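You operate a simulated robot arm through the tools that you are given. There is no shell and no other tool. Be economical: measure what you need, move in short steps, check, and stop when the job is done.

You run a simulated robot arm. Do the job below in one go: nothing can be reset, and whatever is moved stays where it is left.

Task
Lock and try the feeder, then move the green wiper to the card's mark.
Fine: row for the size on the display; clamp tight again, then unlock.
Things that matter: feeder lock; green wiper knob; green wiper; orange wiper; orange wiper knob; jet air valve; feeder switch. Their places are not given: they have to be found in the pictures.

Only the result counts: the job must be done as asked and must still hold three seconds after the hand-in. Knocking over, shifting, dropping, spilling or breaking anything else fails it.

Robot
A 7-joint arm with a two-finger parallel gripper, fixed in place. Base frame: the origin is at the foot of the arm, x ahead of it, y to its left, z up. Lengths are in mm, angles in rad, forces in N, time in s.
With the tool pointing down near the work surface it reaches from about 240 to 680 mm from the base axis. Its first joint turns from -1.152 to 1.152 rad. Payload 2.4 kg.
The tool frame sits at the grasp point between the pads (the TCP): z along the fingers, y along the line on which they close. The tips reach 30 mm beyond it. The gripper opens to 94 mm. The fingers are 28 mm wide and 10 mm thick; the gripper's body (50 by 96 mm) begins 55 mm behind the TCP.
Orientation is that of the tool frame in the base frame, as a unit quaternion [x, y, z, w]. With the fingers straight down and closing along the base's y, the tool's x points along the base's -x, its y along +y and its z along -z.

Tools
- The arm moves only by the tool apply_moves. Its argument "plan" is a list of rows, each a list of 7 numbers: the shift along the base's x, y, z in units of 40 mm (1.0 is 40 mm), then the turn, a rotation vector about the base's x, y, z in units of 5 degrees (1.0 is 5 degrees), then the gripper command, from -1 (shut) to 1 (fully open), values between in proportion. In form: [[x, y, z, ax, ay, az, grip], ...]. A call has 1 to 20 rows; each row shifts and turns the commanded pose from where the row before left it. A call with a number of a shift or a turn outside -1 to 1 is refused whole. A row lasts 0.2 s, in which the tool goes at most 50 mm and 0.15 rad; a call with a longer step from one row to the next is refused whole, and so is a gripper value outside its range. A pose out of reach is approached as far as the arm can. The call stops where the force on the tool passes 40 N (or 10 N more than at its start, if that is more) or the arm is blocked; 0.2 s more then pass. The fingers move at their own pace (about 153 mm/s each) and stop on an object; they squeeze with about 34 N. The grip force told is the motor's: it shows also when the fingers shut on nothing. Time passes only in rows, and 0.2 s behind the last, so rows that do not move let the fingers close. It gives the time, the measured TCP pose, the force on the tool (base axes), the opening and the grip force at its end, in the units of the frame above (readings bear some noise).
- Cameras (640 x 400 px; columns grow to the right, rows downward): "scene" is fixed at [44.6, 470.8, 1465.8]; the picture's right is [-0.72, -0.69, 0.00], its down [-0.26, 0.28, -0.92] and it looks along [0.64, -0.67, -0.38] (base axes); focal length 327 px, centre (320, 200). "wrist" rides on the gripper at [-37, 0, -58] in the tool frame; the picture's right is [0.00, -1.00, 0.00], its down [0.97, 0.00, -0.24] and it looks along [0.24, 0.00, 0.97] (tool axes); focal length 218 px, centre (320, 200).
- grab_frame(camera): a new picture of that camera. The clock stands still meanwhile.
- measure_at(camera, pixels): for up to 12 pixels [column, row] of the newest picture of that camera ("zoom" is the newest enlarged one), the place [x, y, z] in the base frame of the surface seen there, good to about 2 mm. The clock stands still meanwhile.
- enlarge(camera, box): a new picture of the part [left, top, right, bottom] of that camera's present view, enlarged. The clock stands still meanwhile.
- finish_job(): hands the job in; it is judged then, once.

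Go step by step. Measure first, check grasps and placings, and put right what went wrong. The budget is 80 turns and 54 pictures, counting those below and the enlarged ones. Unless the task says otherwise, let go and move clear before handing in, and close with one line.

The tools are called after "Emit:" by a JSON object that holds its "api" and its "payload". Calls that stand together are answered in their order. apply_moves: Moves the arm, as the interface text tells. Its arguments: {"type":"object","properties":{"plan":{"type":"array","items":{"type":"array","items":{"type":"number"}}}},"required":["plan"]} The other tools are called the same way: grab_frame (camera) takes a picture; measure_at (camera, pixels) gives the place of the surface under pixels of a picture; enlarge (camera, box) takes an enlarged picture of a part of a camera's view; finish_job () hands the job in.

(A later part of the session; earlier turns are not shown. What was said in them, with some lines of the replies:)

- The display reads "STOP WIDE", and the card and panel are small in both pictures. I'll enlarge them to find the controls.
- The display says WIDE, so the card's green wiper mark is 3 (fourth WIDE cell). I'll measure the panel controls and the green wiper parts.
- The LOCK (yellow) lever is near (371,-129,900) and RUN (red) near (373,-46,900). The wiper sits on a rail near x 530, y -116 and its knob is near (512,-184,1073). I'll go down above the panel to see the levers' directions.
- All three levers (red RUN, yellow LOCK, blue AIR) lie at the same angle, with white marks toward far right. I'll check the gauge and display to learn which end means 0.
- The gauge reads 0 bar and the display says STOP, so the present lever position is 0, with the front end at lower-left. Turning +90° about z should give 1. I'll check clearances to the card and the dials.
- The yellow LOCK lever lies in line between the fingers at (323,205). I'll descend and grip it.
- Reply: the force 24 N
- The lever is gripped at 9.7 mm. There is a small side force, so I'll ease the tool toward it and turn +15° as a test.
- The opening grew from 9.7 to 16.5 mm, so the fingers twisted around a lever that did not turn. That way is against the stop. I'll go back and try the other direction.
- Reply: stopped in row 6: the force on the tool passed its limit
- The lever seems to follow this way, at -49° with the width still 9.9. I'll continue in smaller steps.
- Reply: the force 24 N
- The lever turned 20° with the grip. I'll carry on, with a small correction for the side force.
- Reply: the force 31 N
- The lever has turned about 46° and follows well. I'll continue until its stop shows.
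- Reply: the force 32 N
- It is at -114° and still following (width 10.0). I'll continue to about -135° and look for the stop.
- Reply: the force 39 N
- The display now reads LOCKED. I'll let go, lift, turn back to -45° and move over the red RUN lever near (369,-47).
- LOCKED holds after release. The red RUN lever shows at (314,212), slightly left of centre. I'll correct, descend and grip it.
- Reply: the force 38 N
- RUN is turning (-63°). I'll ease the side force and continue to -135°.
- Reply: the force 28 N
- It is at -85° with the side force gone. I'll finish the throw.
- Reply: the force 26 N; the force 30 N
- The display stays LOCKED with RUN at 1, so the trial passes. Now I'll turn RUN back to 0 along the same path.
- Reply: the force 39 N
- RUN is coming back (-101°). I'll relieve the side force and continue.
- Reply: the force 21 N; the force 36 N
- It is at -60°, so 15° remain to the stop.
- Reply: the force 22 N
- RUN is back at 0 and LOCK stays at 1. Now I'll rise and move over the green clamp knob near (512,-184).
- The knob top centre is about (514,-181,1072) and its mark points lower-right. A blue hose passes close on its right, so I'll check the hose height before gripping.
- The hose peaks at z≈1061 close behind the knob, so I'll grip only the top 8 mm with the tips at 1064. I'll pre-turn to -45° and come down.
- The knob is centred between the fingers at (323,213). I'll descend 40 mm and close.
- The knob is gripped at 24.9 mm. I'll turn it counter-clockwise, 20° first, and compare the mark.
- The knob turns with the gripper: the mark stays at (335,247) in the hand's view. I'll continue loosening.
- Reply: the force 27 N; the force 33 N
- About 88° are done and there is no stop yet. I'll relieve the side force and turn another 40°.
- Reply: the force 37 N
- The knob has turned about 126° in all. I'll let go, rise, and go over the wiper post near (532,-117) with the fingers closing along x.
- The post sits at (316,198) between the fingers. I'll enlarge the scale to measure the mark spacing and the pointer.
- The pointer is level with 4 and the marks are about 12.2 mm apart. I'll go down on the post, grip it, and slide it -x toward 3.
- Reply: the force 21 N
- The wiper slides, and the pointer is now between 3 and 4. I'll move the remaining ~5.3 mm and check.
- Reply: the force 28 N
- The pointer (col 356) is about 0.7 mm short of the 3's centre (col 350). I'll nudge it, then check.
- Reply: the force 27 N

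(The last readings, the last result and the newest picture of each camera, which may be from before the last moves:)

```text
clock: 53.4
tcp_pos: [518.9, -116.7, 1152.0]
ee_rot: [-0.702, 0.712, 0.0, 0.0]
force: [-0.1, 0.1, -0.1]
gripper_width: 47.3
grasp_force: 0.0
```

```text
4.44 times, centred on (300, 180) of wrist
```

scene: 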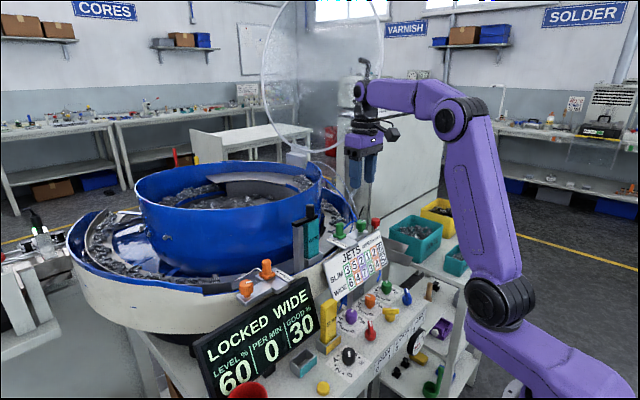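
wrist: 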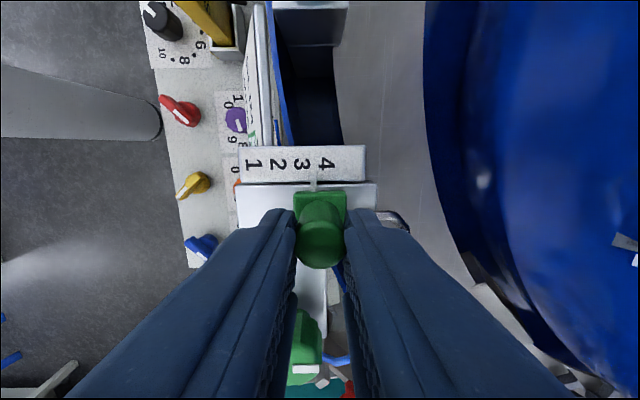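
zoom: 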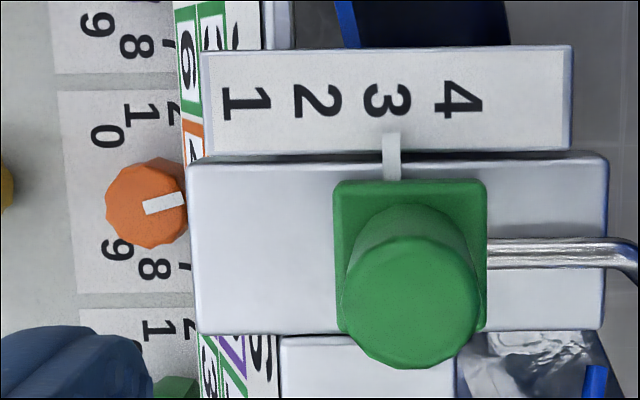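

The pointer is within about 0.4 mm of 3 (allowing for the image tilt). Now I'll go back over the knob near (512.5,-180.5) and check before gripping to tighten.

Emit:
{"api": "apply_moves", "payload": {"plan": [[-0.04, -0.4, 0, 0, 0, -0.8, 0], [-0.04, -0.4, 0, 0, 0, -0.8, 0], [-0.04, -0.4, 0, 0, 0, 0, 0], [-0.04, -0.4, 0, 0, 0, 0, 0], [0, 0, -0.35, 0, 0, 0, 0], [0, 0, 0, 0, 0, 0, 0]]}}

Emit:
{"api": "grab_frame", "payload": {"camera": "wrist"}}

```text
clock: 54.8
tcp_pos: [512.1, -182.0, 1138.8]
ee_rot: [-0.65, 0.76, 0.0, 0.001]
force: [-0.6, -0.5, -0.4]
gripper_width: 47.0
grasp_force: 0.1
```

```text
16 pictures are left
```

wrist: 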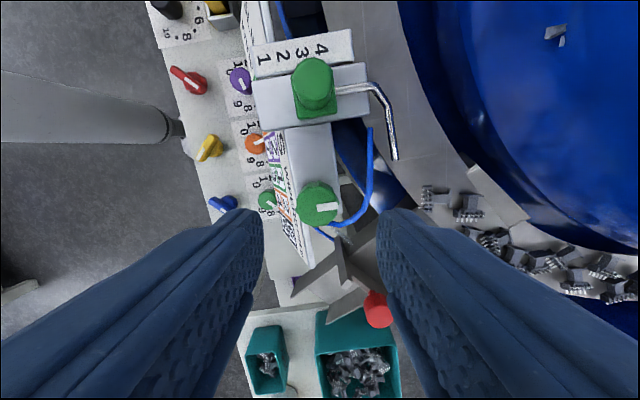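

The knob is centred at (317,206). I'll descend, grip and begin tightening clockwise.

Emit:
{"api": "apply_moves", "payload": {"plan": [[0, 0.05, -0.6, 0, 0, 0, 0], [0, 0, -0.53, 0, 0, 0, 0], [0, 0, 0, 0, 0, 0, 0], [0, 0, 0, 0, 0, 0, -1], [0, 0, 0, 0, 0, 0, -1]]}}

Emit:
{"api": "apply_moves", "payload": {"plan": [[0, 0, 0, 0, 0, -0.5, -1], [0, 0, 0, 0, 0, -0.8, -1], [0, 0, 0, 0, 0, -0.8, -1], [0, 0, 0, 0, 0, -0.8, -1], [0, 0, 0, 0, 0, -0.8, -1], [0, 0, 0, 0, 0, -0.8, -1], [0, 0, 0, 0, 0, -0.8, -1], [0, 0, 0, 0, 0, -0.8, -1], [0, 0, 0, 0, 0, -0.8, -1]]}}

Emit:
{"api": "apply_moves", "payload": {"plan": [[0, 0, 0, 0, 0, -0.8, -1], [0, 0, 0, 0, 0, -0.8, -1], [0, 0, 0, 0, 0, -0.8, -1], [0, 0, 0, 0, 0, -0.8, -1], [0, 0, 0, 0, 0, -0.8, -1], [0, 0, 0, 0, 0, -0.8, -1], [0, 0, 0, 0, 0, -0.8, -1], [0, 0, 0, 0, 0, -0.8, -1], [0, 0, 0, 0, 0, -0.8, -1]]}}

Emit:
{"api": "grab_frame", "payload": {"camera": "wrist"}}

```text
clock: 56.0
tcp_pos: [511.0, -178.7, 1092.3]
ee_rot: [-0.65, 0.76, 0.002, -0.002]
force: [-19.1, 5.2, 2.1]
gripper_width: 25.1
grasp_force: 44.9
```

```text
clock: 58.0
tcp_pos: [512.1, -178.7, 1091.9]
ee_rot: [-0.396, 0.918, 0.0, -0.003]
force: [-19.6, -3.8, 3.9]
gripper_width: 25.1
grasp_force: 44.7
```

```text
clock: 60.0
tcp_pos: [515.0, -180.4, 1092.8]
ee_rot: [-0.093, 0.996, -0.001, 0.001]
force: [-10.3, -8.5, 7.0]
gripper_width: 24.9
grasp_force: 45.1
```

```text
15 pictures are left
```

wrist: 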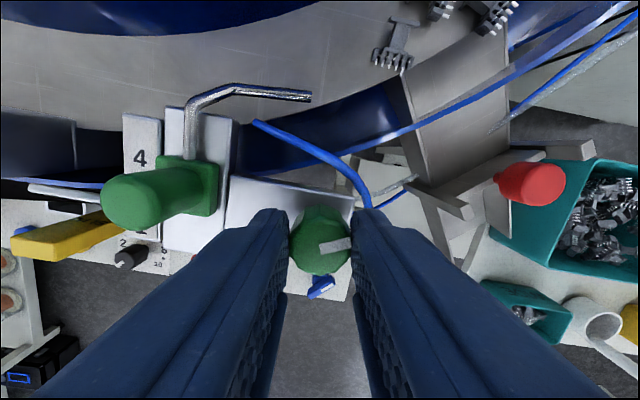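

The knob follows (az ≈ +11°). I'll continue to about -45°, where it was tight at the start, and slightly past.

Emit:
{"api": "apply_moves", "payload": {"plan": [[0, 0, 0, 0, 0, -0.8, -1], [0, 0, 0, 0, 0, -0.8, -1], [0, 0, 0, 0, 0, -0.8, -1], [0, 0, 0, 0, 0, -0.8, -1], [0, 0, 0, 0, 0, -0.8, -1], [0, 0, 0, 0, 0, -0.8, -1], [0, 0, 0, 0, 0, -0.8, -1], [0, 0, 0, 0, 0, -0.8, -1], [0, 0, 0, 0, 0, -0.8, -1], [0, 0, 0, 0, 0, -0.8, -1]]}}

Emit:
{"api": "apply_moves", "payload": {"plan": [[0, 0, 0, 0, 0, -0.6, -1], [0, 0, 0, 0, 0, -0.6, -1], [0, 0, 0, 0, 0, -0.6, -1], [0, 0, 0, 0, 0, -0.6, -1], [0, 0, 0, 0, 0, -0.6, -1], [0, 0, 0, 0, 0, -0.6, -1], [0, 0, 0, 0, 0, -0.6, -1]]}}

Emit:
{"api": "grab_frame", "payload": {"camera": "wrist"}}

```text
clock: 62.2
tcp_pos: [512.9, -181.2, 1091.8]
ee_rot: [0.255, 0.967, -0.002, 0.001]
force: [9.1, -25.2, -1.0]
gripper_width: 25.1
grasp_force: 44.5
```

```text
clock: 63.8
tcp_pos: [511.9, -182.1, 1093.7]
ee_rot: [0.426, 0.905, -0.003, -0.001]
force: [-4.7, -21.4, 11.1]
gripper_width: 25.7
grasp_force: 44.8
```

```text
14 pictures are left
```

wrist: 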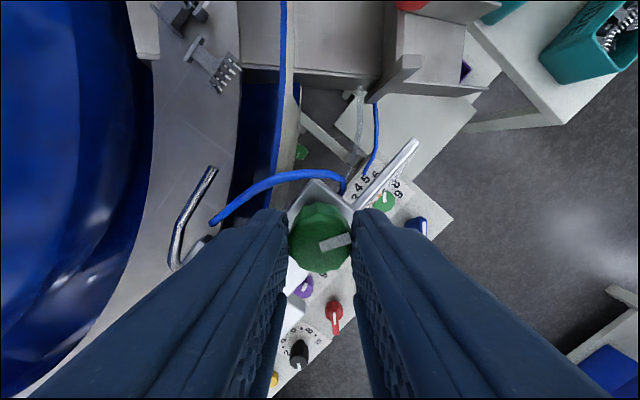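

The opening rose to 25.7 and the mark lags slightly, so the knob is at its tight stop again. I'll let go, rise, and check the mark, the pointer and the orange wiper.

Emit:
{"api": "apply_moves", "payload": {"plan": [[0, 0, 0, 0, 0, -0.5, -1], [0, 0, 0, 0, 0, 0, -0.1], [0, 0, 0, 0, 0, 0, -0.1], [0, 0, 0.8, 0, 0, 0, 0], [0, 0.1, 0.8, 0, 0, 1, 0], [0, 0.1, 0.8, 0, 0, 1, 0], [0, 0.1, 0.5, 0, 0, 1, 0], [0, 0.1, 0, 0, 0, 1, 0], [0, 0, 0, 0, 0, 1, 0], [0, 0, 0, 0, 0, 1, 0], [0, 0, 0, 0, 0, 1, 0], [0, 0, 0, 0, 0, 1, 0], [0, 0, 0, 0, 0, 1, 0], [0, 0, 0, 0, 0, 1, 0], [0, 0, 0, 0, 0, 0.6, 0], [0, 0, 0, 0, 0, 0, 0]]}}

Emit:
{"api": "enlarge", "payload": {"camera": "wrist", "box": [220, 90, 380, 220]}}

Emit:
{"api": "grab_frame", "payload": {"camera": "scene"}}

```text
clock: 67.2
tcp_pos: [514.1, -162.9, 1208.2]
ee_rot: [-0.002, 1.0, 0.001, 0.0]
force: [1.6, -0.1, 0.4]
gripper_width: 47.1
grasp_force: 0.1
```

```text
3.08 times, centred on (300, 155) of wrist
```

zoom: 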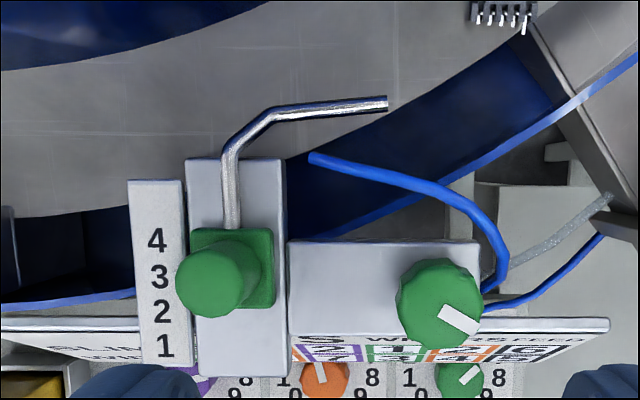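

```text
12 pictures are left
```

scene: 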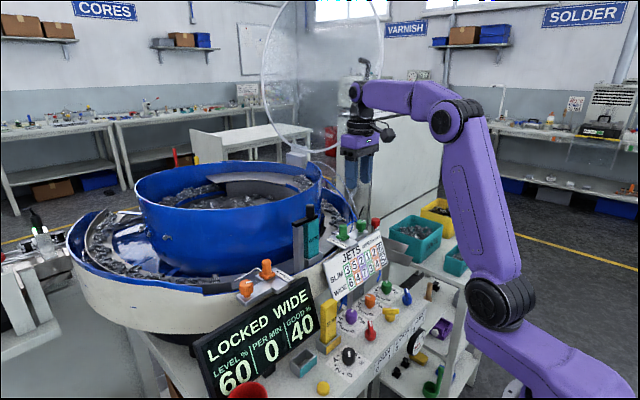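

The knob's mark is back at its original direction, the pointer stays at 3, and GOOD rose to 40. Now I'll return to the LOCK lever, turning to -135°.

Emit:
{"api": "apply_moves", "payload": {"plan": [[-0.74, 0.18, 0, 0, 0, -1, -0.36], [-0.74, 0.18, 0, 0, 0, -1, -0.36], [-0.75, 0.18, 0, 0, 0, -1, -0.36], [-0.75, 0.18, 0, 0, 0, -1, -0.36], [-0.75, 0.17, 0, 0, 0, -1, -0.36], [0, 0, -0.4, 0, 0, -1, -0.36], [0, 0, -0.4, 0, 0, -1, -0.36], [0, 0, -0.4, 0, 0, -1, -0.36], [0, 0, -0.4, 0, 0, -1, -0.36], [0, 0, -0.4, 0, 0, -1, -0.36], [0, 0, -0.4, 0, 0, -1, -0.36], [0, 0, -0.4, 0, 0, -1, -0.36], [0, 0, -0.4, 0, 0, -1, -0.36], [0, 0, -0.4, 0, 0, -1, -0.36], [0, 0, -0.4, 0, 0, -1, -0.36], [0, 0, -0.4, 0, 0, -1, -0.36], [0, 0, -0.4, 0, 0, -1, -0.36], [0, 0, -0.4, 0, 0, -1, -0.36], [0, 0, -0.4, 0, 0, -1, -0.36], [0, 0, 0, 0, 0, -1, -0.36]]}}

Emit:
{"api": "apply_moves", "payload": {"plan": [[0, 0, 0, 0, 0, -1, -0.36], [0, 0, 0, 0, 0, -1, -0.36], [0, 0, 0, 0, 0, -1, -0.36], [0, 0, 0, 0, 0, -1, -0.36], [0, 0, 0, 0, 0, -1, -0.36], [0, 0, 0, 0, 0, -1, -0.36], [0, 0, 0, 0, 0, -1, -0.36], [0, 0, 0, 0, 0, 0, -0.36]]}}

Emit:
{"api": "grab_frame", "payload": {"camera": "wrist"}}

```text
clock: 71.4
tcp_pos: [365.8, -127.6, 984.5]
ee_rot: [0.766, 0.643, 0.0, 0.0]
force: [0.2, -0.6, 0.2]
gripper_width: 30.2
grasp_force: 0.1
```

```text
clock: 73.2
tcp_pos: [364.0, -127.7, 984.0]
ee_rot: [0.923, 0.384, 0.0, 0.001]
force: [0.6, 0.4, 0.1]
gripper_width: 29.9
grasp_force: 0.1
```

```text
11 pictures are left
```

wrist: 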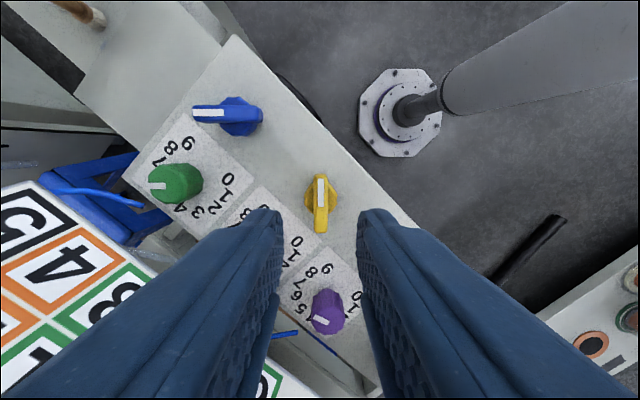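

The yellow lever is in line at (321,203). I'll descend, grip and turn it back +90°.

Emit:
{"api": "apply_moves", "payload": {"plan": [[0, 0, -0.85, 0, 0, 0, -0.36], [0, 0, -0.85, 0, 0, 0, -0.36], [0, 0, 0, 0, 0, 0, -0.36], [0, 0, 0, 0, 0, 0, -1], [0, 0, 0, 0, 0, 0, -1]]}}

Emit:
{"api": "apply_moves", "payload": {"plan": [[0, 0, 0, 0, 0, 0.5, -1], [0.01, 0, 0, 0, 0, 0.7, -1], [0.01, 0, 0, 0, 0, 0.7, -1], [0.01, 0, 0, 0, 0, 0.7, -1], [0.01, 0, 0, 0, 0, 0.7, -1], [0.01, 0, 0, 0, 0, 0.7, -1], [0.01, 0, 0, 0, 0, 0.7, -1]]}}

```text
clock: 74.4
tcp_pos: [363.1, -129.1, 916.4]
ee_rot: [0.923, 0.384, -0.001, -0.002]
force: [-2.6, 3.9, -8.7]
gripper_width: 9.9
grasp_force: 43.6
```

```text
clock: 76.0
tcp_pos: [366.0, -127.9, 916.8]
ee_rot: [0.826, 0.564, 0.0, -0.002]
force: [-29.2, -21.3, -8.3]
gripper_width: 9.6
grasp_force: 44.1
```

Emit:
{"api": "apply_moves", "payload": {"plan": [[-0.04, -0.03, 0, 0, 0, 0.5, -1], [0, 0, 0, 0, 0, 0.7, -1], [0.01, 0, 0, 0, 0, 0.7, -1], [0.01, 0, 0, 0, 0, 0.7, -1], [0.01, 0, 0, 0, 0, 0.7, -1], [0.01, 0, 0, 0, 0, 0.7, -1]]}}

Emit:
{"api": "apply_moves", "payload": {"plan": [[0, -0.01, 0, 0, 0, 0.6, -1], [0.01, 0, 0, 0, 0, 0.7, -1], [0.01, 0, 0, 0, 0, 0.7, -1], [0.01, 0, 0, 0, 0, 0.7, -1], [0.01, 0, 0, 0, 0, 0.7, -1], [0.01, 0, 0, 0, 0, 0.7, -1]]}}

```text
clock: 77.4
tcp_pos: [366.3, -128.5, 916.1]
ee_rot: [0.715, 0.699, 0.0, -0.001]
force: [-16.4, 4.2, 1.1]
gripper_width: 9.8
grasp_force: 44.1
```

```text
clock: 78.8
tcp_pos: [367.5, -127.7, 916.4]
ee_rot: [0.579, 0.815, 0.0, -0.003]
force: [-13.7, 15.2, -1.9]
gripper_width: 9.8
grasp_force: 43.3
```

The lever is at -71°, with about 26° left to its 0 stop.

Emit:
{"api": "apply_moves", "payload": {"plan": [[0, 0.01, 0, 0, 0, 0.7, -1], [0, 0.01, 0, 0, 0, 0.7, -1], [0.01, 0, 0, 0, 0, 0.7, -1], [0, 0, 0, 0, 0, 0.7, -1], [0, 0, 0, 0, 0, 0.7, -1], [0, 0, 0, 0, 0, 0.7, -1], [0, 0, 0, 0, 0, 0.7, -1], [0, 0, 0, 0, 0, 0.5, -1], [0, 0, 0, 0, 0, 0, -1]]}}

Emit:
{"api": "apply_moves", "payload": {"plan": [[0, 0, 0, 0, 0, 0, -0.36], [0, 0, 0, 0, 0, 0, -0.36], [0, 0, 0.8, 0, 0, 0, -0.36], [0, 0, 0.8, 0, 0, 0, -0.36], [0, 0, 0.8, 0, 0, 0, -0.36], [0, 0, 1, 0, 0, 0, 0], [0, 0, 0, 0, 0, 0, 0], [0, 0, 0, 0, 0, 0, 0]]}}

Emit:
{"api": "grab_frame", "payload": {"camera": "wrist"}}

Emit:
{"api": "enlarge", "payload": {"camera": "scene", "box": [190, 210, 440, 390]}}

```text
clock: 80.8
tcp_pos: [368.3, -127.6, 916.9]
ee_rot: [0.375, 0.927, -0.001, -0.002]
force: [-2.5, 19.6, 10.1]
gripper_width: 9.8
grasp_force: 43.2
```

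```text
clock: 82.6
tcp_pos: [370.8, -131.0, 1053.0]
ee_rot: [0.374, 0.927, -0.001, 0.0]
force: [-0.3, -0.1, -0.1]
gripper_width: 47.0
grasp_force: 0.0
```

```text
10 pictures are left
```

wrist: 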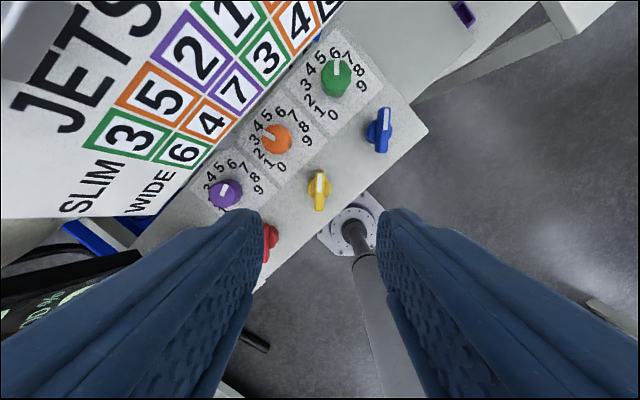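

```text
2.22 times, centred on (315, 300) of scene
```

zoom: 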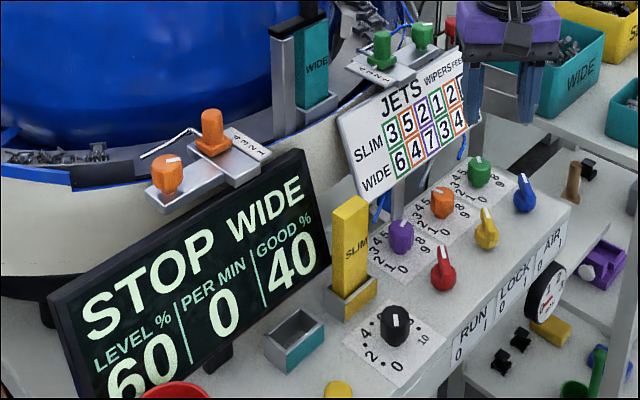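

The display reads STOP WIDE, so the feeder is unlocked; RUN and AIR are at 0, the wiper is at 3, the clamp is tight and the arm is clear. I'm handing in.

Emit:
{"api": "finish_job", "payload": {}}

```text
The job is handed in.
```

The job is handed in: I locked the feeder, tried it (it stayed LOCKED with RUN at 1), moved the green wiper to WIDE mark 3, tightened its clamp and unlocked the feeder, which now reads STOP.
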